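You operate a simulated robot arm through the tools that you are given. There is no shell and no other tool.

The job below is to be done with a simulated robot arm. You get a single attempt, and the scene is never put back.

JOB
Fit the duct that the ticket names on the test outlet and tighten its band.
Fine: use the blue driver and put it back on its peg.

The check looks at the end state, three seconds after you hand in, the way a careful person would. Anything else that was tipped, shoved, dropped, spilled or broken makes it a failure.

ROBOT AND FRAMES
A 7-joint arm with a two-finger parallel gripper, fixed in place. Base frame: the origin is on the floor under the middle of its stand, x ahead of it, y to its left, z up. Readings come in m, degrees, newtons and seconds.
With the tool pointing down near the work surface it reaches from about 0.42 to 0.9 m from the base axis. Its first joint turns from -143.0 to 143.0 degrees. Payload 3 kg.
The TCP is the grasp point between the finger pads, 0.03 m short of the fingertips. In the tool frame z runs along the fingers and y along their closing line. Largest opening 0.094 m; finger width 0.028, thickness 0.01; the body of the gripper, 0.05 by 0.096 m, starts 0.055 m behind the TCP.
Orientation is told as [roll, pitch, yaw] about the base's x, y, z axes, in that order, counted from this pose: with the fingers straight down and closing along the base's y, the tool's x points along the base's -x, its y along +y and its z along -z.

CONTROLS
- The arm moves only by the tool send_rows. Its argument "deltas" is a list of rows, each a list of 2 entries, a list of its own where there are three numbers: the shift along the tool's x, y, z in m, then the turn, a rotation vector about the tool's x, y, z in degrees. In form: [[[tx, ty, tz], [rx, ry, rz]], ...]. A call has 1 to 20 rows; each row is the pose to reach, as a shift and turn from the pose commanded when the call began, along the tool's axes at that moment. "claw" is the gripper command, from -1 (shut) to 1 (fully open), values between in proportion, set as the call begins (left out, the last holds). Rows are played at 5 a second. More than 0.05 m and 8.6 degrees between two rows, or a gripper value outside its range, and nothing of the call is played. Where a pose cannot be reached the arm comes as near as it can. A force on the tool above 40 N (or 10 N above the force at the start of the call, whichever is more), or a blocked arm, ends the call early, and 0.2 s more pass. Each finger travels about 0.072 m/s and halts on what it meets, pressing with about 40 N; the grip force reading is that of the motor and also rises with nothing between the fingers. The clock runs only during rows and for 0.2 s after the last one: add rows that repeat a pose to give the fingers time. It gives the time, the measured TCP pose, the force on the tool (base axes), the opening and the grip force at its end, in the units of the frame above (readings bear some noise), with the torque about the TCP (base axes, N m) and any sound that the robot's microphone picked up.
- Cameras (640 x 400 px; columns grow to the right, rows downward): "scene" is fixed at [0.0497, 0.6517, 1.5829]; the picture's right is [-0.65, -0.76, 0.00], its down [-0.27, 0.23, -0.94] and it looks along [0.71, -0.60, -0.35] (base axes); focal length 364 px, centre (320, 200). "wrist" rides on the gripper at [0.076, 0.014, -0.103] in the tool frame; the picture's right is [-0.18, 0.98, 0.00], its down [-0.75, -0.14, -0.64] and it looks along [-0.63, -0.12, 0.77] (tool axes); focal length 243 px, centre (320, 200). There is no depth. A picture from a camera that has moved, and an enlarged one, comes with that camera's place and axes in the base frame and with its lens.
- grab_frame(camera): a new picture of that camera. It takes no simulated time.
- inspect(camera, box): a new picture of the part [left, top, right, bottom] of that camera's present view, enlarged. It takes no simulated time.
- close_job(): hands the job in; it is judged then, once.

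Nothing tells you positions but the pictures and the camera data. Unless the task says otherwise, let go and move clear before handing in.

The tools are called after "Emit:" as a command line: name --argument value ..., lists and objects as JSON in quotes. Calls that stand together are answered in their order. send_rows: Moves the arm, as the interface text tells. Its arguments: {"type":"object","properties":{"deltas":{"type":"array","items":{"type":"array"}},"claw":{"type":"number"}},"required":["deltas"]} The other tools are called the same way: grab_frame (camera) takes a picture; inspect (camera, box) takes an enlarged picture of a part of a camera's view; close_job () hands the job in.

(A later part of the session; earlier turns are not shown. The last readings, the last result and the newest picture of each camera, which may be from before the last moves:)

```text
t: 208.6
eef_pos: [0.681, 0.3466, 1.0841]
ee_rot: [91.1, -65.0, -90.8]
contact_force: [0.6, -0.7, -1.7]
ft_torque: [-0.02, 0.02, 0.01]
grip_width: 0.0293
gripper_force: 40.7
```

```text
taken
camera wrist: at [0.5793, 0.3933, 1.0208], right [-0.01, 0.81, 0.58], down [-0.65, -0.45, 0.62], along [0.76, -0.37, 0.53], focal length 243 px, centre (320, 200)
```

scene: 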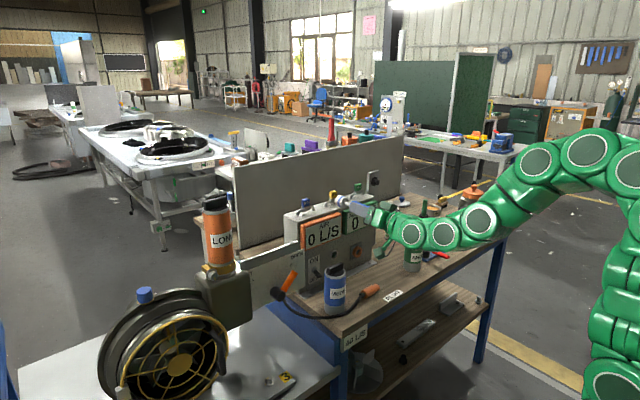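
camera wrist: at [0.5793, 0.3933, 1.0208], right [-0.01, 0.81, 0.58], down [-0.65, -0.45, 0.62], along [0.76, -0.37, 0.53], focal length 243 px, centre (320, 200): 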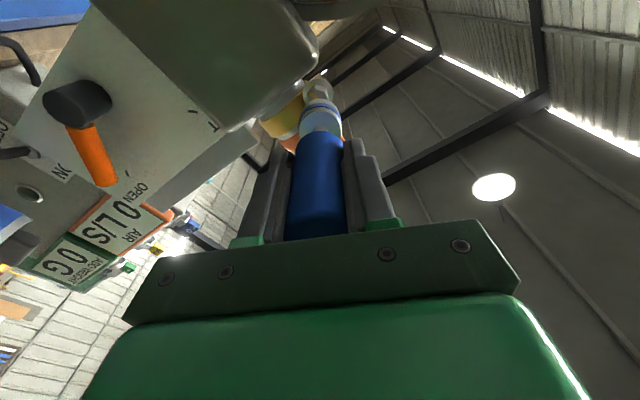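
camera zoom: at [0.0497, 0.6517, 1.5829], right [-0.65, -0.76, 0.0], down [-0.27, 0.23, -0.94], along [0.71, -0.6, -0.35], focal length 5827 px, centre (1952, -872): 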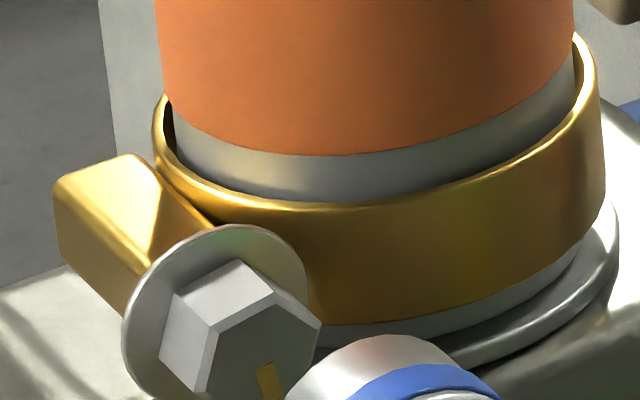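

The plate bolts' pointers line up with their flange marks, so lined-up marks mean "tight"; ours is about 8–10° short of its mark. I'll engage the socket again and turn it the remaining bit. First I advance 12 mm and check alignment.

Emit:
send_rows --deltas '[[[0, 0, 0.004], [0, 0, 0]], [[0, 0, 0.008], [0, 0, 0]], [[0, 0, 0.012], [0, 0, 0]], [[0, 0, 0.012], [0, 0, 0]]]'

Emit:
inspect --camera "scene" --box '[200, 250, 250, 290]'

Emit:
inspect --camera "wrist" --box '[285, 65, 355, 155]'

```text
t: 209.6
eef_pos: [0.6942, 0.346, 1.084]
ee_rot: [90.9, -65.1, -90.8]
contact_force: [0.8, 0.0, -0.7]
ft_torque: [-0.01, -0.01, 0.03]
grip_width: 0.0292
gripper_force: 40.0
```

```text
10.00 times, centred on (225, 270) of scene
camera zoom: at [0.0497, 0.6517, 1.5829], right [-0.65, -0.76, 0.0], down [-0.27, 0.23, -0.94], along [0.71, -0.6, -0.35], focal length 3642 px, centre (1270, -500)
```

zoom: 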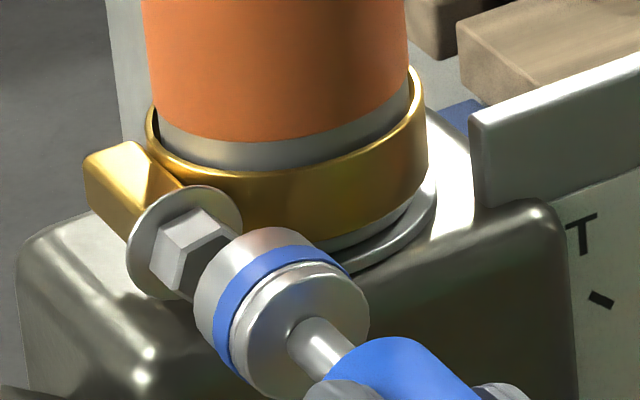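

```text
4.44 times, centred on (320, 110) of wrist
camera zoom: at [0.5925, 0.3924, 1.0218], right [0.0, 0.81, 0.58], down [-0.65, -0.45, 0.62], along [0.76, -0.37, 0.53], focal length 1078 px, centre (320, 600)
```

zoom: 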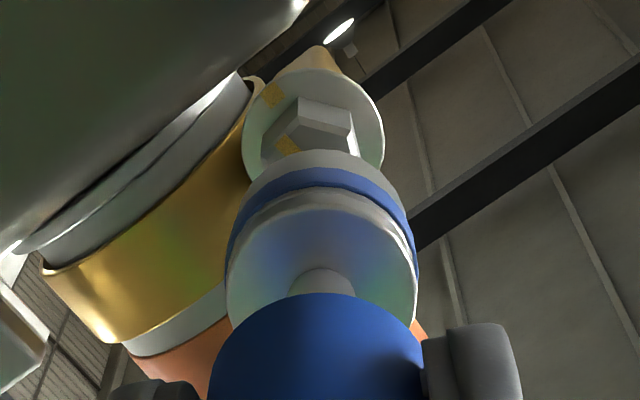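

Both views agree the driver is about 5–6 mm too high. I'll lower it by 5.5 mm and check again.

Emit:
send_rows --deltas '[[[0.0026, -0.001, 0.0], [0, 0, 0]], [[0.0052, -0.0019, 0.0], [0, 0, 0]], [[0.0052, -0.0019, 0.0], [0, 0, 0]]]'

Emit:
inspect --camera "scene" --box '[200, 250, 250, 290]'

Emit:
inspect --camera "wrist" --box '[285, 65, 355, 155]'

```text
t: 210.4
eef_pos: [0.6945, 0.3471, 1.0784]
ee_rot: [91.0, -65.1, -90.9]
contact_force: [0.7, 0.5, -1.7]
ft_torque: [-0.01, 0.03, -0.03]
grip_width: 0.0291
gripper_force: 40.4
```

```text
10.00 times, centred on (225, 270) of scene
camera zoom: at [0.0497, 0.6517, 1.5829], right [-0.65, -0.76, 0.0], down [-0.27, 0.23, -0.94], along [0.71, -0.6, -0.35], focal length 3642 px, centre (1270, -500)
```

zoom: 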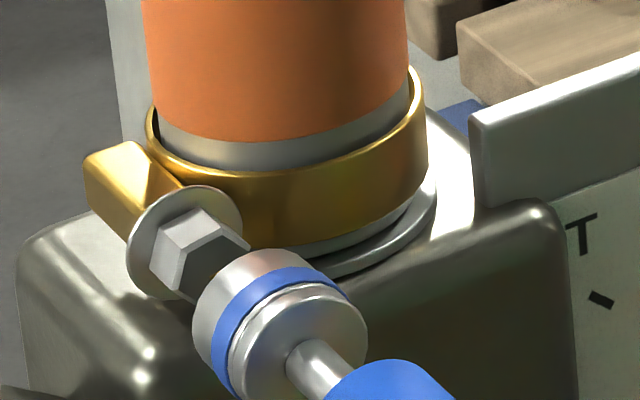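

```text
4.44 times, centred on (320, 110) of wrist
camera zoom: at [0.5925, 0.3933, 1.0161], right [0.0, 0.81, 0.58], down [-0.65, -0.45, 0.62], along [0.76, -0.37, 0.53], focal length 1078 px, centre (320, 600)
```

zoom: 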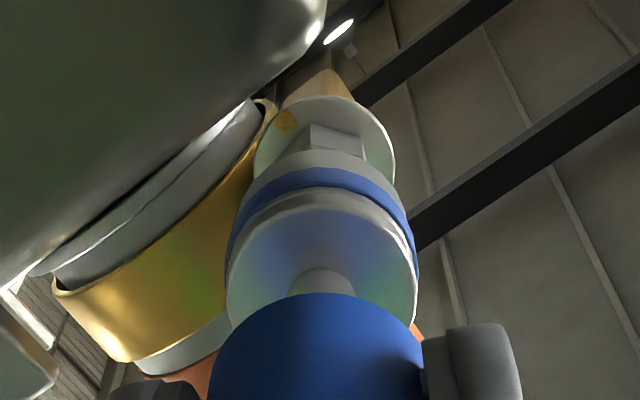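

Aligned in both views now. I'll advance over the hex in small steps toward the seat.

Emit:
send_rows --deltas '[[[0, 0, 0.005], [0, 0, 0]], [[0, 0, 0.01], [0, 0, 0]], [[0, 0, 0.015], [0, 0, 0]], [[0, 0, 0.018], [0, 0, 0]], [[0, 0, 0.018], [0, 0, 0]]]'

Emit:
inspect --camera "scene" --box '[200, 250, 250, 290]'

Emit:
inspect --camera "wrist" --box '[285, 65, 355, 155]'

```text
t: 211.6
eef_pos: [0.7142, 0.347, 1.0802]
ee_rot: [91.1, -65.1, -90.9]
contact_force: [0.0, -0.2, -1.0]
ft_torque: [-0.01, 0.03, -0.03]
grip_width: 0.0291
gripper_force: 39.8
```

```text
10.00 times, centred on (225, 270) of scene
camera zoom: at [0.0497, 0.6517, 1.5829], right [-0.65, -0.76, 0.0], down [-0.27, 0.23, -0.94], along [0.71, -0.6, -0.35], focal length 3642 px, centre (1270, -500)
```

zoom: 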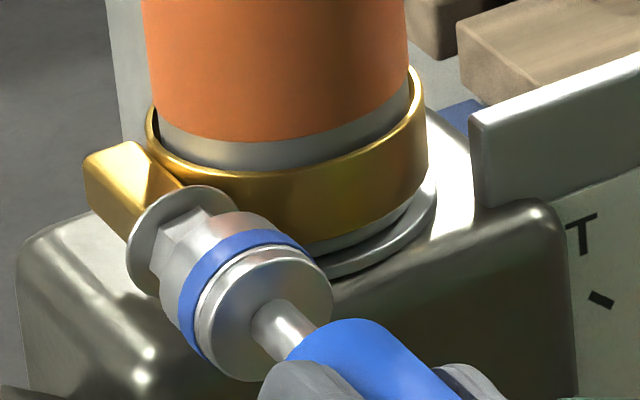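

```text
4.44 times, centred on (320, 110) of wrist
camera zoom: at [0.6119, 0.3928, 1.0171], right [0.0, 0.81, 0.58], down [-0.65, -0.45, 0.62], along [0.76, -0.37, 0.53], focal length 1078 px, centre (320, 600)
```

zoom: 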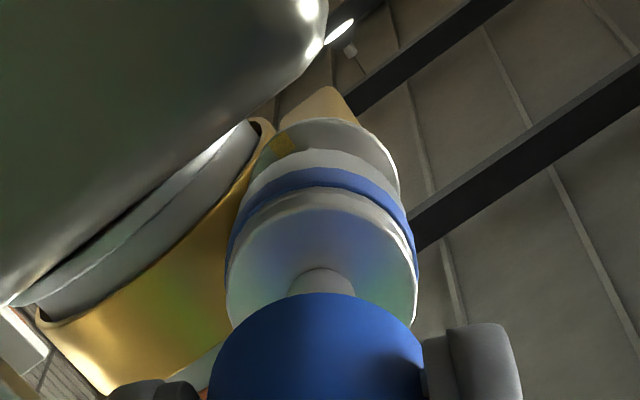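

Good, no contact. I'll continue toward the flange in small steps.

Emit:
send_rows --deltas '[[[0.0006, 0, 0.003], [0, 0, 0]], [[0.0008, 0, 0.006], [0, 0, 0]], [[0.0008, 0, 0.009], [0, 0, 0]], [[0.0008, 0, 0.009], [0, 0, 0]]]'

Emit:
send_rows --deltas '[[[0, 0, 0.0008], [0, 0, 0]], [[0, 0, 0.0016], [0, 0, 0]], [[0, 0, 0.0024], [0, 0, 0]], [[0, 0, 0.003], [0, 0, 0]], [[0, 0, 0.003], [0, 0, 0]]]'

Emit:
inspect --camera "scene" --box '[200, 250, 250, 290]'

Emit:
inspect --camera "wrist" --box '[285, 65, 355, 155]'

```text
t: 212.6
eef_pos: [0.722, 0.3466, 1.078]
ee_rot: [90.9, -65.0, -90.8]
contact_force: [0.4, 1.5, -0.1]
ft_torque: [0.03, -0.03, 0.09]
grip_width: 0.029
gripper_force: 40.3
```

```text
t: 213.8
eef_pos: [0.7243, 0.3464, 1.0786]
ee_rot: [91.0, -65.1, -90.9]
contact_force: [-3.1, 5.8, 3.1]
ft_torque: [-0.05, -0.37, 0.56]
grip_width: 0.029
gripper_force: 39.4
```

```text
10.00 times, centred on (225, 270) of scene
camera zoom: at [0.0497, 0.6517, 1.5829], right [-0.65, -0.76, 0.0], down [-0.27, 0.23, -0.94], along [0.71, -0.6, -0.35], focal length 3642 px, centre (1270, -500)
```

zoom: 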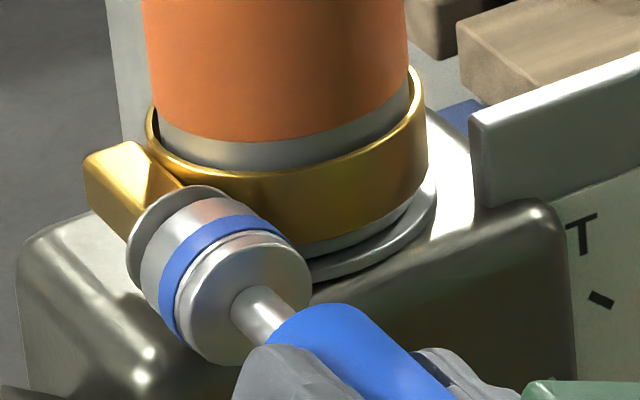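

```text
4.44 times, centred on (320, 110) of wrist
camera zoom: at [0.6229, 0.3928, 1.0159], right [-0.01, 0.81, 0.58], down [-0.65, -0.45, 0.62], along [0.76, -0.37, 0.53], focal length 1078 px, centre (320, 600)
```

zoom: 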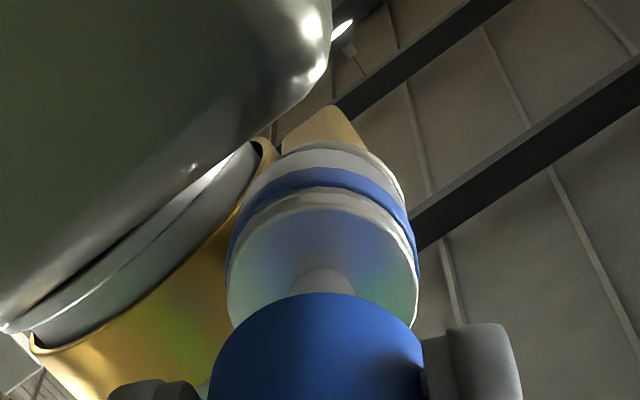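

Some contact begins, with a side load of about 6 N toward +y. I'll correct 1 mm in +y and 0.7 mm up and push on gently.

Emit:
send_rows --deltas '[[[-0.0002, 0.0012, 0.0], [0, 0, 0]], [[-0.0002, 0.0012, 0.0008], [0, 0, 0]], [[-0.0002, 0.0012, 0.0016], [0, 0, 0]], [[-0.0002, 0.0012, 0.0024], [0, 0, 0]], [[-0.0002, 0.0012, 0.0032], [0, 0, 0]], [[-0.0002, 0.0012, 0.0032], [0, 0, 0]]]'

Emit:
inspect --camera "scene" --box '[200, 250, 250, 290]'

```text
t: 215.2
eef_pos: [0.7277, 0.3487, 1.0789]
ee_rot: [90.9, -65.1, -90.8]
contact_force: [-17.3, -3.1, 0.2]
ft_torque: [0.0, -0.11, -0.34]
grip_width: 0.0291
gripper_force: 40.4
```

```text
10.00 times, centred on (225, 270) of scene
camera zoom: at [0.0497, 0.6517, 1.5829], right [-0.65, -0.76, 0.0], down [-0.27, 0.23, -0.94], along [0.71, -0.6, -0.35], focal length 3642 px, centre (1270, -500)
```

zoom: 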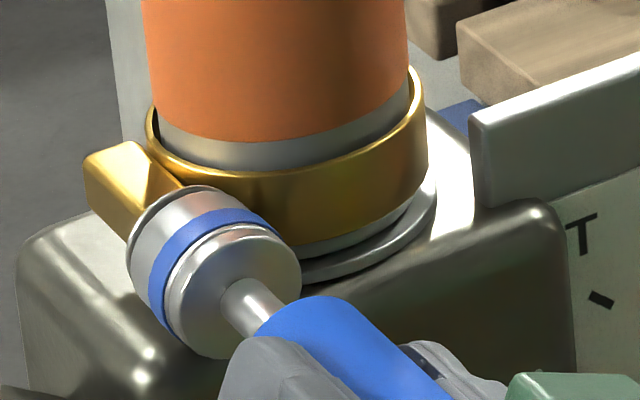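

Seated with 17 N axial load. I'll turn 15° clockwise in small steps.

Emit:
send_rows --deltas '[[[0, 0, 0], [0, 0, 3]], [[0, 0, 0], [0, 0, 6]], [[0, 0, 0], [0, 0, 9]], [[0, 0, 0], [0, 0, 12]], [[0, 0, 0], [0, 0, 15]], [[0, 0, 0], [0, 0, 15]]]'

Emit:
inspect --camera "scene" --box '[200, 250, 250, 290]'

```text
t: 216.6
eef_pos: [0.7277, 0.3476, 1.0806]
ee_rot: [90.6, -50.0, -90.5]
contact_force: [-0.5, 0.2, -1.1]
ft_torque: [0.01, 0.09, 0.01]
grip_width: 0.0292
gripper_force: 40.2
```

```text
10.00 times, centred on (225, 270) of scene
camera zoom: at [0.0497, 0.6517, 1.5829], right [-0.65, -0.76, 0.0], down [-0.27, 0.23, -0.94], along [0.71, -0.6, -0.35], focal length 3642 px, centre (1270, -500)
```

zoom: 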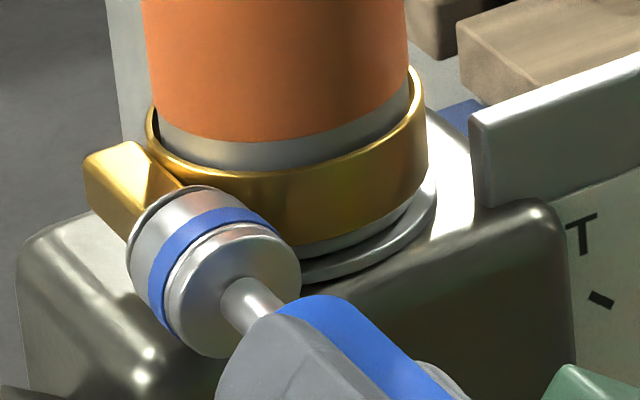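

The seat holds with the load relaxed. I'll pull straight back without rolling and read the pointer.

Emit:
send_rows --deltas '[[[0, 0, -0.004], [0, 0, 0]], [[0, 0, -0.01], [0, 0, 0]], [[0, 0, -0.02], [0, 0, 0]], [[0, 0, -0.035], [0, 0, 0]], [[0, 0, -0.05], [0, 0, 0]], [[0, 0, -0.05], [0, 0, 0]]]'

Emit:
inspect --camera "scene" --box '[208, 255, 228, 279]'

Emit:
inspect --camera "wrist" --box '[300, 60, 340, 100]'

```text
t: 218.0
eef_pos: [0.6791, 0.3478, 1.0822]
ee_rot: [90.6, -50.1, -90.4]
contact_force: [0.0, -0.1, -1.2]
ft_torque: [0.0, 0.01, -0.01]
grip_width: 0.0293
gripper_force: 40.2
```

```text
16.00 times, centred on (218, 267) of scene
camera zoom: at [0.0497, 0.6517, 1.5829], right [-0.65, -0.76, 0.0], down [-0.27, 0.23, -0.94], along [0.71, -0.6, -0.35], focal length 5827 px, centre (1952, -872)
```

zoom: 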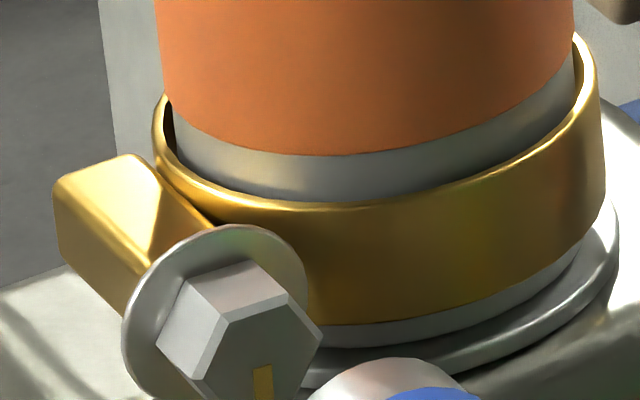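

```text
10.00 times, centred on (320, 80) of wrist
camera zoom: at [0.5771, 0.4091, 1.0322], right [-0.01, 0.64, 0.77], down [-0.65, -0.59, 0.48], along [0.76, -0.5, 0.41], focal length 2426 px, centre (320, 1400)
```

zoom: 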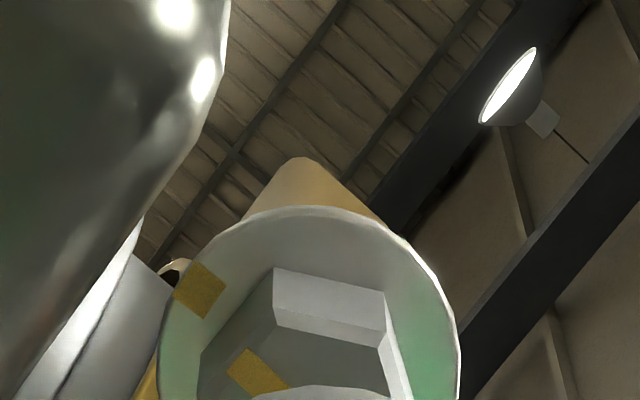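

The pointer moved 13–14° to about 91°, right next to (just past) the index mark, so the drive is 1:1 when seated. To find out whether there is a tight stop, I'll re-engage and turn another 15°; I can always turn back if it runs past.

Emit:
send_rows --deltas '[[[0.0015, -0.001, 0.015], [0, 0, 0]], [[0.0015, -0.001, 0.03], [0, 0, 0]], [[0.0015, -0.001, 0.04], [0, 0, 0]], [[0.0015, -0.001, 0.045], [0, 0, 0]], [[0.0015, -0.001, 0.047], [0, 0, 0]], [[0.0015, -0.001, 0.048], [0, 0, 0]], [[0.0015, -0.001, 0.048], [0, 0, 0]]]'

Emit:
inspect --camera "scene" --box '[200, 250, 250, 290]'

```text
t: 219.6
eef_pos: [0.7255, 0.349, 1.0773]
ee_rot: [90.8, -50.0, -90.5]
contact_force: [-1.2, 1.3, 11.0]
ft_torque: [-0.07, -1.03, 0.09]
grip_width: 0.0289
gripper_force: 39.9
```

```text
10.00 times, centred on (225, 270) of scene
camera zoom: at [0.0497, 0.6517, 1.5829], right [-0.65, -0.76, 0.0], down [-0.27, 0.23, -0.94], along [0.71, -0.6, -0.35], focal length 3642 px, centre (1270, -500)
```

zoom: 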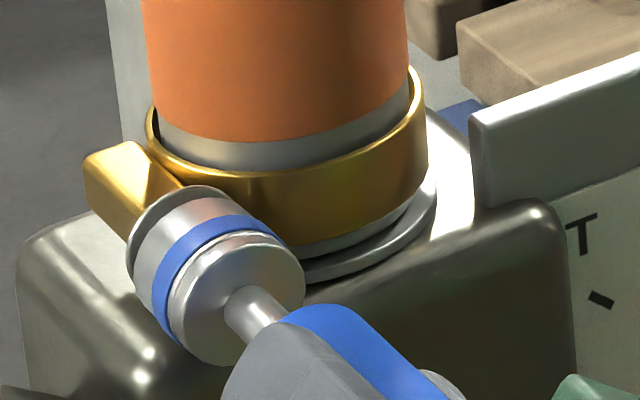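

I'm about 2 mm low (11 N upward). I'll raise slightly and push to the seat.

Emit:
send_rows --deltas '[[[-0.0015, 0.0013, 0], [0, 0, 0]], [[-0.0015, 0.0013, 0.0008], [0, 0, 0]], [[-0.0015, 0.0013, 0.0016], [0, 0, 0]], [[-0.0015, 0.0013, 0.0022], [0, 0, 0]], [[-0.0015, 0.0013, 0.0022], [0, 0, 0]]]'

Emit:
inspect --camera "scene" --box '[200, 250, 250, 290]'

```text
t: 220.8
eef_pos: [0.728, 0.3482, 1.079]
ee_rot: [90.6, -50.1, -90.4]
contact_force: [-16.5, -4.6, -0.1]
ft_torque: [-0.03, -0.03, -0.46]
grip_width: 0.0289
gripper_force: 40.2
```

```text
10.00 times, centred on (225, 270) of scene
camera zoom: at [0.0497, 0.6517, 1.5829], right [-0.65, -0.76, 0.0], down [-0.27, 0.23, -0.94], along [0.71, -0.6, -0.35], focal length 3642 px, centre (1270, -500)
```

zoom: 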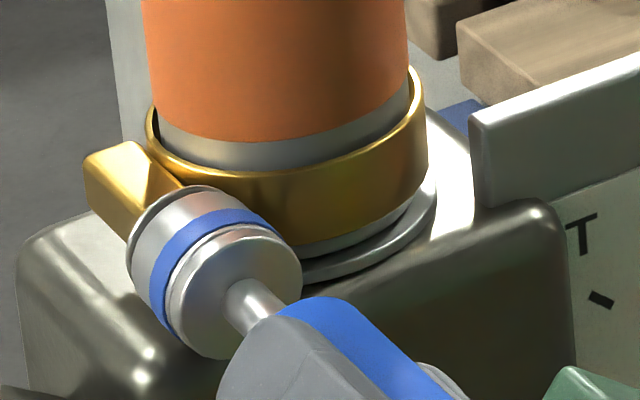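

Seated again with about 16 N. I'll turn another 15° in small steps and watch for torque.

Emit:
send_rows --deltas '[[[0, 0, 0], [0, 0, 3]], [[0, 0, 0], [0, 0, 6]], [[0, 0, 0], [0, 0, 9]], [[0, 0, 0], [0, 0, 12]], [[0, 0, 0], [0, 0, 15]], [[0, 0, 0], [0, 0, 15]]]'

Emit:
send_rows --deltas '[[[0, 0, -0.004], [0, 0, 0]], [[0, 0, -0.01], [0, 0, 0]], [[0, 0, -0.02], [0, 0, 0]], [[0, 0, -0.035], [0, 0, 0]], [[0, 0, -0.05], [0, 0, 0]], [[0, 0, -0.05], [0, 0, 0]]]'

Emit:
inspect --camera "scene" --box '[208, 255, 228, 279]'

Emit:
inspect --camera "wrist" --box '[300, 60, 340, 100]'

```text
t: 222.2
eef_pos: [0.7287, 0.3494, 1.0791]
ee_rot: [90.5, -34.9, -90.2]
contact_force: [-17.5, -12.6, -0.1]
ft_torque: [-0.49, 0.3, -0.43]
grip_width: 0.0305
gripper_force: 39.7
```

```text
t: 223.6
eef_pos: [0.6778, 0.349, 1.0807]
ee_rot: [90.5, -35.0, -90.3]
contact_force: [-0.4, 0.4, -1.7]
ft_torque: [-0.01, 0.01, -0.02]
grip_width: 0.0306
gripper_force: 40.0
```

```text
16.00 times, centred on (218, 267) of scene
camera zoom: at [0.0497, 0.6517, 1.5829], right [-0.65, -0.76, 0.0], down [-0.27, 0.23, -0.94], along [0.71, -0.6, -0.35], focal length 5827 px, centre (1952, -872)
```

zoom: 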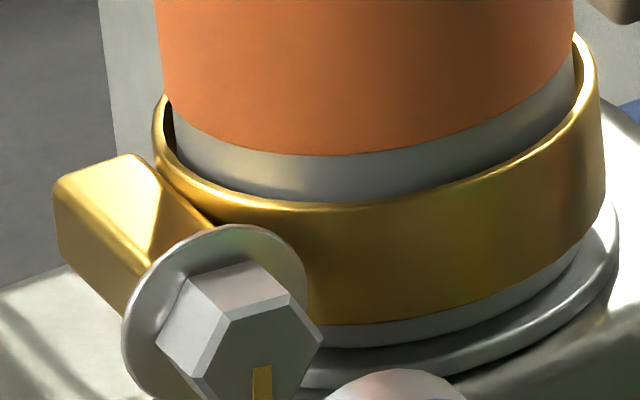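

```text
10.00 times, centred on (320, 80) of wrist
camera zoom: at [0.5761, 0.4205, 1.0482], right [-0.01, 0.41, 0.91], down [-0.64, -0.7, 0.31], along [0.76, -0.58, 0.27], focal length 2426 px, centre (320, 1400)
```

zoom: 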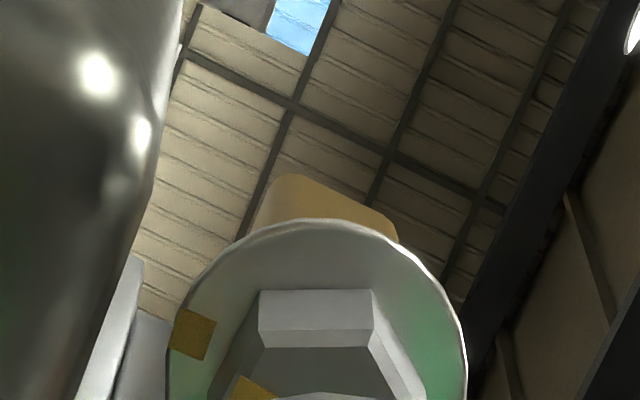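

Now a clear reaction torque of 0.49 N·m appeared and the pointer stayed put at about 93–94°: the band screw is at its tight stop. I'll leave it there, raise the driver and carry it back toward its peg, rolling so that the fingers end up above and below the handle.

Emit:
send_rows --deltas '[[[-0.0172, 0.0246, -0.005], [0, 0, 0]], [[-0.0402, 0.0573, -0.005], [0, 0, 0]], [[-0.0631, 0.0901, 0.0], [0, 0, 0]], [[-0.0631, 0.0901, 0.01], [0, 0, 0]]]'

Emit:
send_rows --deltas '[[[-0.0368, -0.0243, 0.0009], [0, 0, 2.06]], [[-0.0735, -0.0486, 0.0018], [0, 0, 4.12]], [[-0.1103, -0.0729, 0.0026], [0, 0, 6.18]], [[-0.1471, -0.0972, 0.0035], [0, 0, 8.24]], [[-0.1839, -0.1215, 0.0044], [0, 0, 10.3]], [[-0.2206, -0.1458, 0.0053], [0, 0, 12.35]], [[-0.2574, -0.1701, 0.0062], [0, 0, 14.4]], [[-0.2942, -0.1944, 0.0071], [0, 0, 16.5]], [[-0.3309, -0.2188, 0.0079], [0, 0, 18.5]], [[-0.3677, -0.2431, 0.0088], [0, 0, 20.6]], [[-0.4045, -0.2674, 0.0097], [0, 0, 22.6]], [[-0.4412, -0.2917, 0.0106], [0, 0, 24.7]], [[-0.478, -0.316, 0.0115], [0, 0, 26.8]], [[-0.5148, -0.3403, 0.0124], [0, 0, 28.8]], [[-0.5516, -0.3646, 0.0132], [0, 0, 30.9]], [[-0.5883, -0.3889, 0.0141], [0, 0, 32.9]], [[-0.6251, -0.4132, 0.015], [0, 0, 35]], [[-0.6251, -0.4132, 0.015], [0, 0, 35]]]'

Emit:
grab_frame --camera "wrist"

Emit:
grab_frame --camera "scene"

```text
t: 224.6
eef_pos: [0.6876, 0.3482, 1.1931]
ee_rot: [90.4, -35.2, -90.2]
contact_force: [-0.3, -0.1, -1.2]
ft_torque: [-0.01, 0.03, -0.03]
grip_width: 0.0303
gripper_force: 39.6
```

```text
t: 228.4
eef_pos: [0.7041, -0.4002, 1.2146]
ee_rot: [90.4, -0.1, -90.1]
contact_force: [0.0, -0.8, -1.3]
ft_torque: [0.01, 0.0, -0.01]
grip_width: 0.0307
gripper_force: 40.1
```

```text
taken
camera wrist: at [0.6021, -0.3241, 1.2277], right [-0.01, -0.18, 0.98], down [-0.64, -0.75, -0.14], along [0.77, -0.63, -0.11], focal length 243 px, centre (320, 200)
```

wrist: 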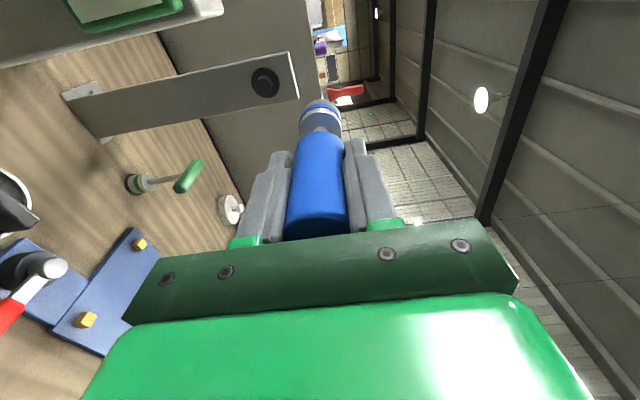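

```text
taken
```

scene: 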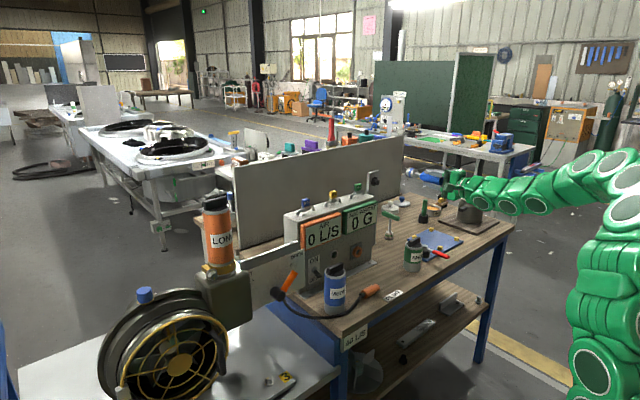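

I'm in front of the peg with the fingers above and below the handle. I'll lower to the peg's height and check the driver's alignment.

Emit:
send_rows --deltas '[[[0, -0.024, 0], [0, 0, 0]], [[0, -0.048, 0], [0, 0, 0]], [[0, -0.0713, 0], [0, 0, 0]], [[0, -0.0713, 0], [0, 0, 0]]]'

Emit:
inspect --camera "scene" --box '[365, 160, 445, 220]'

Emit:
inspect --camera "wrist" --box '[210, 40, 400, 250]'

```text
t: 229.4
eef_pos: [0.7046, -0.4011, 1.14]
ee_rot: [90.4, -0.1, -90.1]
contact_force: [-0.7, -0.1, -0.7]
ft_torque: [0.02, 0.03, -0.02]
grip_width: 0.0305
gripper_force: 39.9
```

```text
6.67 times, centred on (405, 190) of scene
camera zoom: at [0.0497, 0.6517, 1.5829], right [-0.65, -0.76, 0.0], down [-0.27, 0.23, -0.94], along [0.71, -0.6, -0.35], focal length 2428 px, centre (-247, 267)
```

zoom: 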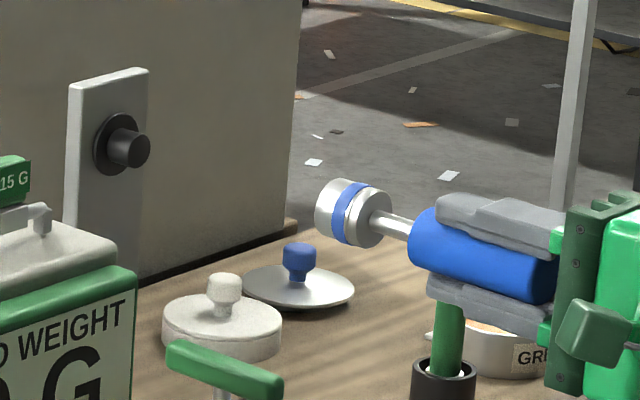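

```text
1.90 times, centred on (305, 145) of wrist
camera zoom: at [0.6023, -0.3243, 1.1547], right [-0.01, -0.18, 0.98], down [-0.64, -0.75, -0.14], along [0.77, -0.63, -0.11], focal length 462 px, centre (349, 305)
```

zoom: 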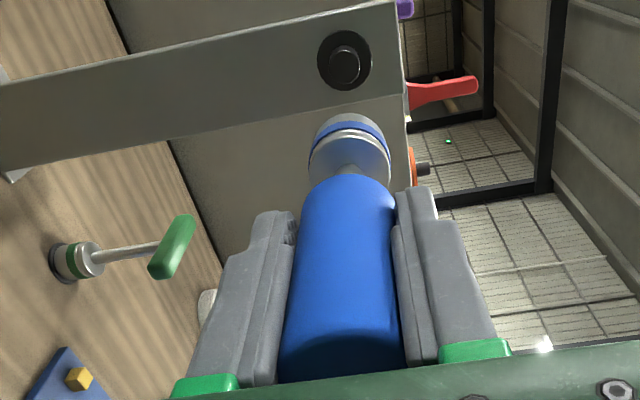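

The driver is level and nearly in line with the peg. I'll apply about 1.5 mm corrections and advance until the socket is just short of the peg end.

Emit:
send_rows --deltas '[[[0.0015, -0.0015, 0.03], [0, 0, 0]], [[0.0015, -0.0015, 0.06], [0, 0, 0]], [[0.0015, -0.0015, 0.09], [0, 0, 0]], [[0.0015, -0.0015, 0.112], [0, 0, 0]], [[0.0015, -0.0015, 0.112], [0, 0, 0]]]'

Emit:
inspect --camera "scene" --box '[370, 170, 406, 198]'

Emit:
inspect --camera "wrist" --box '[285, 55, 355, 145]'

```text
t: 230.6
eef_pos: [0.8154, -0.3985, 1.1373]
ee_rot: [90.5, -0.1, -90.0]
contact_force: [0.4, -0.6, -0.6]
ft_torque: [-0.01, 0.01, 0.0]
grip_width: 0.0308
gripper_force: 39.5
```

```text
14.29 times, centred on (388, 184) of scene
camera zoom: at [0.0497, 0.6517, 1.5829], right [-0.65, -0.76, 0.0], down [-0.27, 0.23, -0.94], along [0.71, -0.6, -0.35], focal length 5203 px, centre (-651, 429)
```

zoom: 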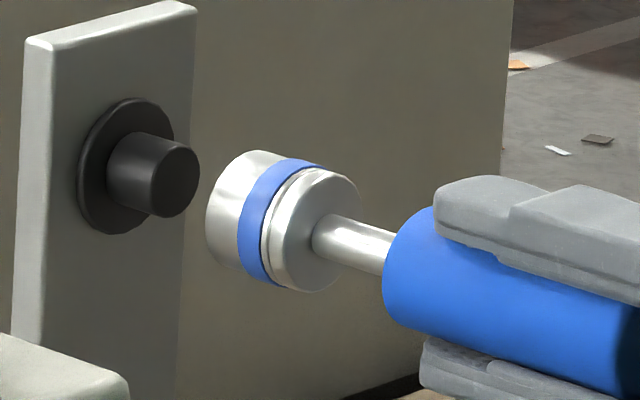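

```text
4.44 times, centred on (320, 100) of wrist
camera zoom: at [0.7135, -0.3201, 1.1522], right [-0.01, -0.18, 0.98], down [-0.64, -0.75, -0.15], along [0.77, -0.63, -0.11], focal length 1078 px, centre (320, 644)
```

zoom: 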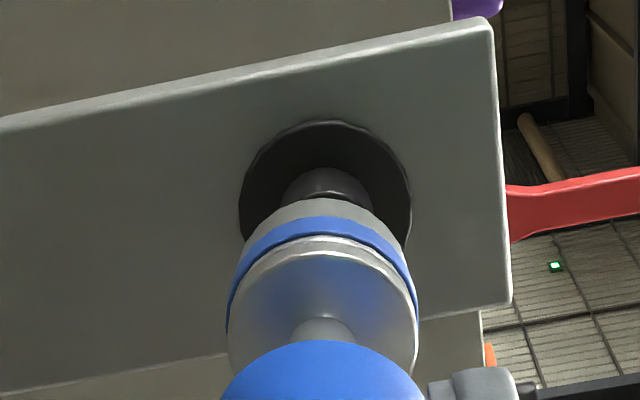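

Alignment is within a millimetre in both views. I'll ease the socket onto the peg.

Emit:
send_rows --deltas '[[[0, 0.0007, 0.006], [0, 0, 0]], [[0, 0.0007, 0.013], [0, 0, 0]], [[0, 0.0007, 0.02], [0, 0, 0]], [[0, 0.0007, 0.026], [0, 0, 0]], [[0, 0.0007, 0.026], [0, 0, 0]]]'

Emit:
inspect --camera "scene" --box '[370, 170, 406, 198]'

Emit:
inspect --camera "wrist" --box '[285, 55, 355, 145]'

```text
t: 231.8
eef_pos: [0.8403, -0.3998, 1.1382]
ee_rot: [90.4, 0.0, -90.0]
contact_force: [-0.2, 0.3, -0.7]
ft_torque: [-0.01, 0.02, 0.02]
grip_width: 0.0305
gripper_force: 40.3
```

```text
14.29 times, centred on (388, 184) of scene
camera zoom: at [0.0497, 0.6517, 1.5829], right [-0.65, -0.76, 0.0], down [-0.27, 0.23, -0.94], along [0.71, -0.6, -0.35], focal length 5203 px, centre (-651, 429)
```

zoom: 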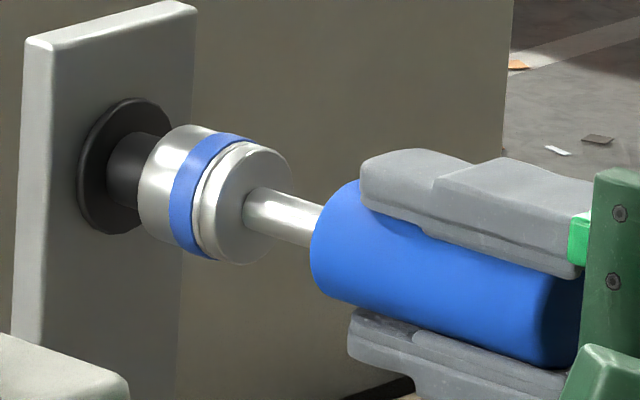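

```text
4.44 times, centred on (320, 100) of wrist
camera zoom: at [0.739, -0.3216, 1.153], right [-0.01, -0.18, 0.98], down [-0.64, -0.75, -0.15], along [0.77, -0.63, -0.11], focal length 1078 px, centre (320, 644)
```

zoom: 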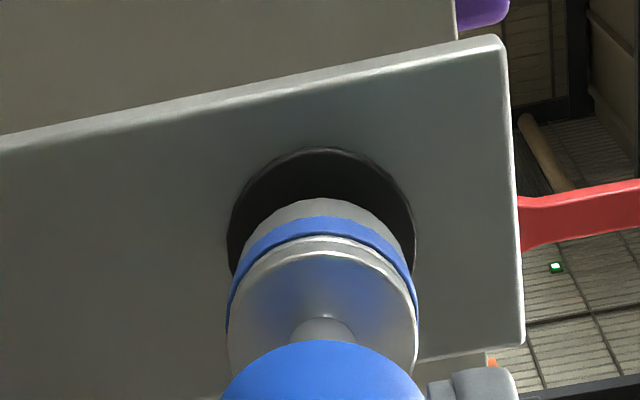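

It's sliding on with no resistance. I'll advance 12 mm more, then creep to the seat.

Emit:
send_rows --deltas '[[[0, 0, 0.004], [0, 0, 0]], [[0, 0, 0.008], [0, 0, 0]], [[0, 0, 0.011], [0, 0, 0]], [[0, 0, 0.012], [0, 0, 0]], [[0, 0, 0.012], [0, 0, 0]]]'

Emit:
send_rows --deltas '[[[0, 0, 0.0006], [0, 0, 0]], [[0, 0, 0.0012], [0, 0, 0]], [[0, 0, 0.0018], [0, 0, 0]], [[0, 0, 0.0024], [0, 0, 0]], [[0, 0, 0.003], [0, 0, 0]], [[0, 0, 0.003], [0, 0, 0]]]'

Emit:
inspect --camera "scene" --box '[370, 170, 406, 198]'

Emit:
inspect --camera "wrist" --box '[285, 55, 355, 145]'

```text
t: 233.0
eef_pos: [0.8521, -0.3984, 1.1401]
ee_rot: [90.3, 0.0, -90.1]
contact_force: [0.1, -0.2, -0.5]
ft_torque: [0.0, 0.03, -0.03]
grip_width: 0.0304
gripper_force: 39.9
```

```text
t: 234.4
eef_pos: [0.8561, -0.3989, 1.1397]
ee_rot: [90.3, 0.0, -90.0]
contact_force: [-0.4, 1.5, -2.4]
ft_torque: [-0.01, 0.15, 0.1]
grip_width: 0.0306
gripper_force: 40.4
```

```text
14.29 times, centred on (388, 184) of scene
camera zoom: at [0.0497, 0.6517, 1.5829], right [-0.65, -0.76, 0.0], down [-0.27, 0.23, -0.94], along [0.71, -0.6, -0.35], focal length 5203 px, centre (-651, 429)
```

zoom: 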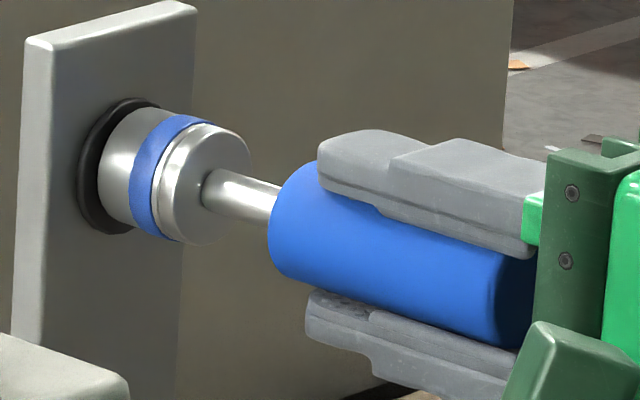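

```text
4.44 times, centred on (320, 100) of wrist
camera zoom: at [0.7539, -0.3221, 1.1545], right [-0.01, -0.18, 0.98], down [-0.64, -0.75, -0.15], along [0.77, -0.63, -0.11], focal length 1078 px, centre (320, 644)
```

zoom: 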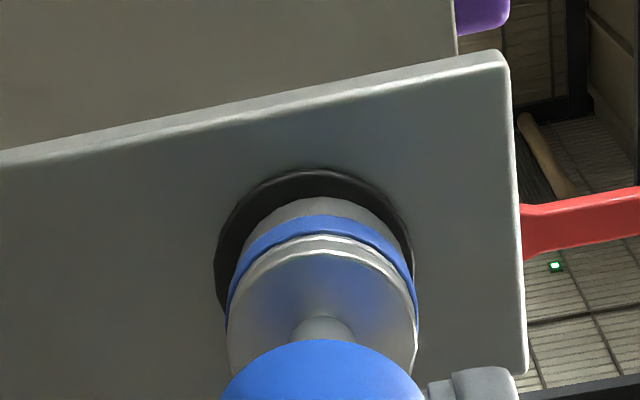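

It is at its original depth to within a millimetre or two. I'll creep in until I feel the flange.

Emit:
send_rows --deltas '[[[0, 0, 0.0005], [0, 0, 0]], [[0, 0, 0.001], [0, 0, 0]], [[0, 0, 0.0015], [0, 0, 0]], [[0, 0, 0.002], [0, 0, 0]], [[0, 0, 0.002], [0, 0, 0]]]'

Emit:
inspect --camera "scene" --box '[370, 170, 406, 198]'

```text
t: 235.6
eef_pos: [0.8589, -0.3977, 1.1393]
ee_rot: [90.2, -0.1, -89.9]
contact_force: [-7.1, 3.3, -0.5]
ft_torque: [-0.11, 0.65, -0.12]
grip_width: 0.0306
gripper_force: 39.8
stopped in row 5: the force on the tool passed its limit at 41 N (the readings are from after the stop); the commanded pose is now the measured one
```

```text
14.29 times, centred on (388, 184) of scene
camera zoom: at [0.0497, 0.6517, 1.5829], right [-0.65, -0.76, 0.0], down [-0.27, 0.23, -0.94], along [0.71, -0.6, -0.35], focal length 5203 px, centre (-651, 429)
```

zoom: 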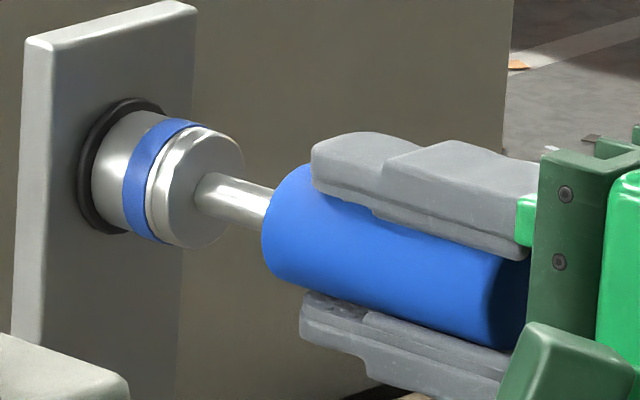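

It is fully seated (even slightly deeper than where it was at the start), but there's a pitch moment of 0.65 N·m: the handle end droops a little in my fingers. I'll tilt the tool 2° about the peg to level the driver and relieve that moment.

Emit:
send_rows --deltas '[[[0, 0.0012, 0], [0.7, 0, 0]], [[0, 0.0024, 0], [1.4, 0, 0]], [[0, 0.0035, 0], [2.0, 0, 0]], [[0, 0.0035, 0], [2.0, 0, 0]]]'

Emit:
inspect --camera "scene" --box '[370, 165, 420, 205]'

Emit:
inspect --camera "wrist" --box '[250, 55, 390, 245]'

```text
t: 236.2
eef_pos: [0.8574, -0.3986, 1.1417]
ee_rot: [88.7, 0.0, -89.9]
contact_force: [-18.1, 6.2, -3.7]
ft_torque: [-0.17, -2.47, -0.18]
grip_width: 0.0312
gripper_force: 40.4
stopped in row 3: the force on the tool passed its limit at 42 N (the readings are from after the stop); the commanded pose is now the measured one
```

```text
10.00 times, centred on (395, 185) of scene
camera zoom: at [0.0497, 0.6517, 1.5829], right [-0.65, -0.76, 0.0], down [-0.27, 0.23, -0.94], along [0.71, -0.6, -0.35], focal length 3642 px, centre (-430, 350)
```

zoom: 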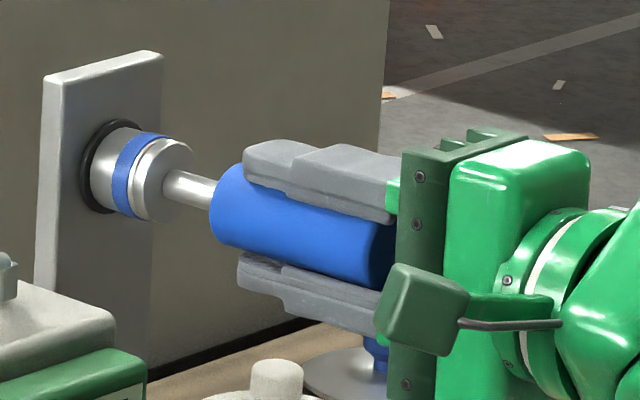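

```text
2.11 times, centred on (320, 150) of wrist
camera zoom: at [0.7561, -0.3219, 1.1581], right [0.02, -0.18, 0.98], down [-0.64, -0.75, -0.13], along [0.76, -0.63, -0.14], focal length 511 px, centre (320, 305)
```

zoom: 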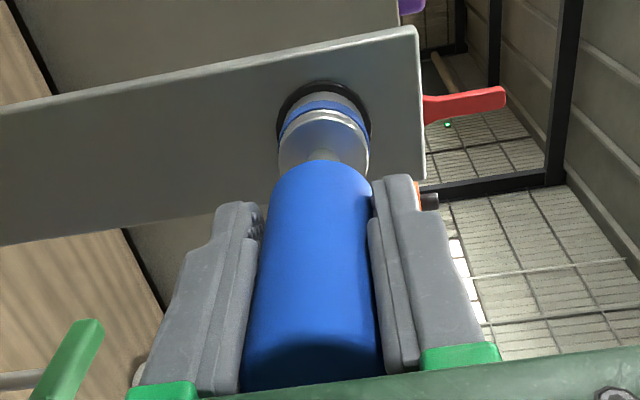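

That overshot (−2.5 N·m), so the driver was nearly level already. I'll undo most of it.

Emit:
send_rows --deltas '[[[0, -0.001, -0.0003], [-0.6, 0, 0]], [[0, -0.002, -0.0005], [-1.2, 0, 0]], [[0, -0.002, -0.0005], [-1.2, 0, 0]]]'

```text
t: 237.0
eef_pos: [0.8572, -0.399, 1.1392]
ee_rot: [89.9, 0.0, -89.9]
contact_force: [-0.1, -0.1, -1.5]
ft_torque: [-0.01, 0.01, 0.0]
grip_width: 0.0305
gripper_force: 40.1
```

All loads are now zero with the driver on the peg. I'll check its depth against the original position before releasing.

Emit:
inspect --camera "scene" --box '[340, 160, 420, 210]'

Emit:
inspect --camera "scene" --box '[370, 170, 406, 198]'

```text
8.00 times, centred on (380, 185) of scene
camera zoom: at [0.0497, 0.6517, 1.5829], right [-0.65, -0.76, 0.0], down [-0.27, 0.23, -0.94], along [0.71, -0.6, -0.35], focal length 2914 px, centre (-160, 320)
```

zoom: 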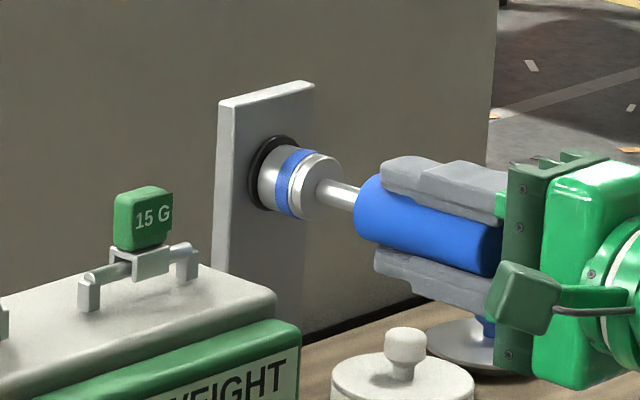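

```text
14.29 times, centred on (388, 184) of scene
camera zoom: at [0.0497, 0.6517, 1.5829], right [-0.65, -0.76, 0.0], down [-0.27, 0.23, -0.94], along [0.71, -0.6, -0.35], focal length 5203 px, centre (-651, 429)
```

zoom: 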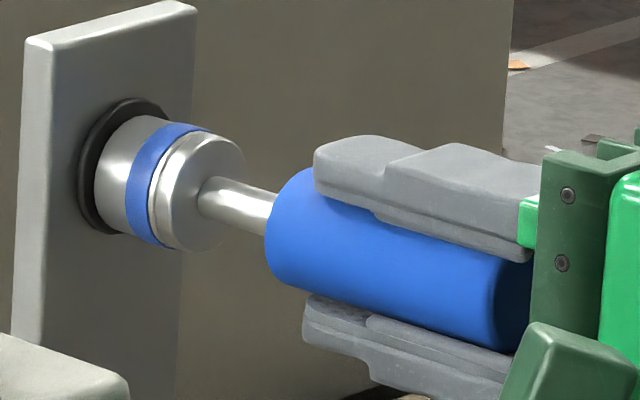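

The driver sits exactly where it was in the very first picture. I'll open the fingers only about 3 mm each so the lower finger remains under the handle as a safety, and see whether the peg holds it.

Emit:
send_rows --deltas '[[[0, 0, 0], [0, 0, 0]], [[0, 0, 0], [0, 0, 0]], [[0, 0, 0], [0, 0, 0]]]' --claw -0.22

Emit:
inspect --camera "scene" --box '[370, 170, 406, 198]'

Emit:
inspect --camera "wrist" --box '[250, 55, 390, 245]'

```text
t: 237.8
eef_pos: [0.8568, -0.3997, 1.1387]
ee_rot: [89.9, 0.0, -89.9]
contact_force: [-0.4, 0.5, -0.5]
ft_torque: [0.06, -0.01, -0.02]
grip_width: 0.0367
gripper_force: 0.1
```

```text
14.29 times, centred on (388, 184) of scene
camera zoom: at [0.0497, 0.6517, 1.5829], right [-0.65, -0.76, 0.0], down [-0.27, 0.23, -0.94], along [0.71, -0.6, -0.35], focal length 5203 px, centre (-651, 429)
```

zoom: 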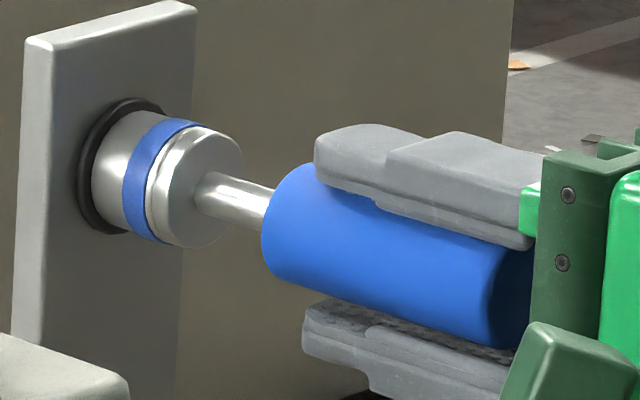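

```text
2.11 times, centred on (320, 150) of wrist
camera zoom: at [0.7548, -0.3221, 1.154], right [0.0, -0.18, 0.98], down [-0.64, -0.75, -0.14], along [0.77, -0.63, -0.12], focal length 511 px, centre (320, 305)
```

zoom: 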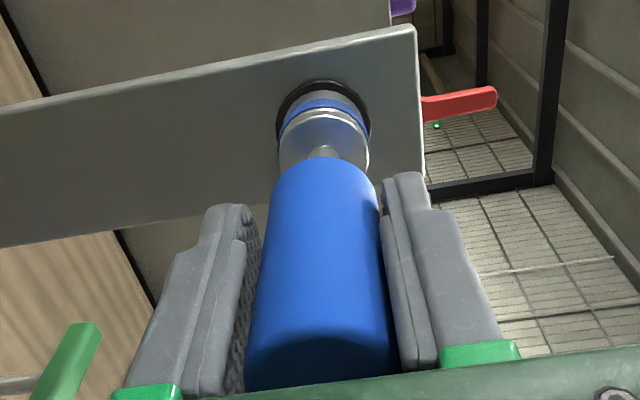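

The driver did not sag: there is a gap to the lower finger and the forces are zero, so the peg is holding it. I'll open a bit further and watch it.

Emit:
send_rows --deltas '[[[0, 0, 0], [0, 0, 0]], [[0, 0, 0], [0, 0, 0]], [[0, 0, 0], [0, 0, 0]]]' --claw 0.0

Emit:
inspect --camera "scene" --box '[370, 165, 420, 205]'

Emit:
inspect --camera "wrist" --box '[250, 55, 390, 245]'

```text
t: 238.6
eef_pos: [0.8567, -0.3995, 1.139]
ee_rot: [90.0, -0.1, -89.9]
contact_force: [-0.4, -0.3, 0.0]
ft_torque: [0.02, -0.02, 0.0]
grip_width: 0.047
gripper_force: 0.0
```

```text
10.00 times, centred on (395, 185) of scene
camera zoom: at [0.0497, 0.6517, 1.5829], right [-0.65, -0.76, 0.0], down [-0.27, 0.23, -0.94], along [0.71, -0.6, -0.35], focal length 3642 px, centre (-430, 350)
```

zoom: 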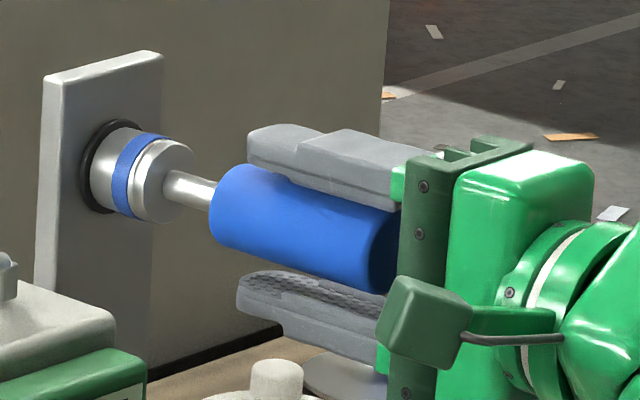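

```text
2.11 times, centred on (320, 150) of wrist
camera zoom: at [0.7548, -0.3221, 1.154], right [0.0, -0.18, 0.98], down [-0.64, -0.75, -0.14], along [0.77, -0.63, -0.12], focal length 511 px, centre (320, 305)
```

zoom: 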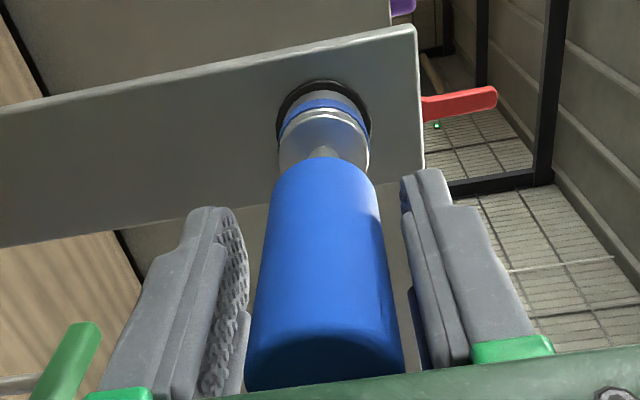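

The driver hangs on its peg with clear gaps to both fingers. I'll open a little more and back straight out along -x.

Emit:
send_rows --deltas '[[[0, 0, 0], [0, 0, 0]], [[0, 0, 0], [0, 0, 0]], [[0, 0, -0.01], [0, 0, 0]], [[0, 0, -0.025], [0, 0, 0]], [[0, 0, -0.045], [0, 0, 0]], [[0, 0, -0.07], [0, 0, 0]], [[0, 0, -0.1], [0, 0, 0]], [[0, 0, -0.14], [0, 0, 0]], [[0, 0, -0.14], [0, 0, 0]]]' --claw 0.35

Emit:
grab_frame --camera "scene"

Emit:
inspect --camera "scene" --box '[340, 160, 420, 210]'

Emit:
grab_frame --camera "wrist"

```text
t: 240.6
eef_pos: [0.7184, -0.3981, 1.1403]
ee_rot: [89.9, -0.1, -89.9]
contact_force: [0.3, 0.1, -0.1]
ft_torque: [0.0, -0.02, 0.0]
grip_width: 0.0635
gripper_force: 0.1
```

```text
taken
```

scene: 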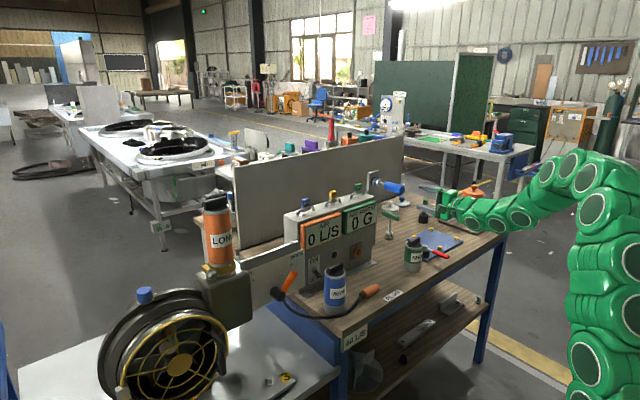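

```text
8.00 times, centred on (380, 185) of scene
camera zoom: at [0.0497, 0.6517, 1.5829], right [-0.65, -0.76, 0.0], down [-0.27, 0.23, -0.94], along [0.71, -0.6, -0.35], focal length 2914 px, centre (-160, 320)
```

zoom: 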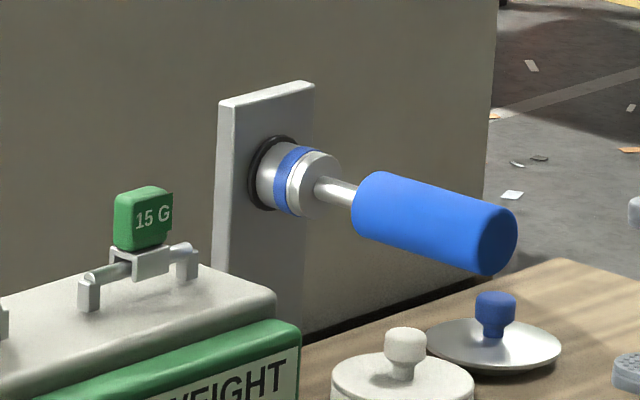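

```text
taken
camera wrist: at [0.6165, -0.3205, 1.1546], right [0.0, -0.18, 0.98], down [-0.64, -0.75, -0.14], along [0.77, -0.63, -0.12], focal length 243 px, centre (320, 200)
```

wrist: 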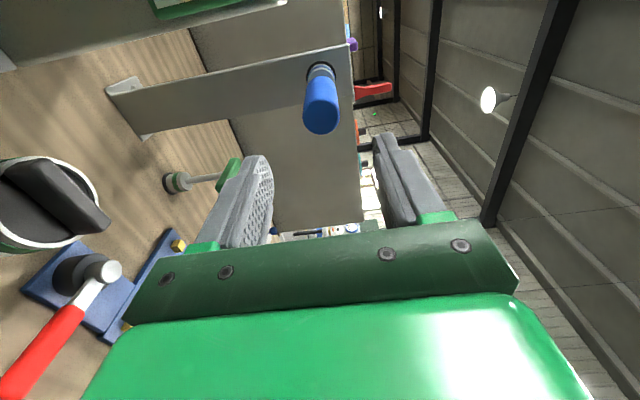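

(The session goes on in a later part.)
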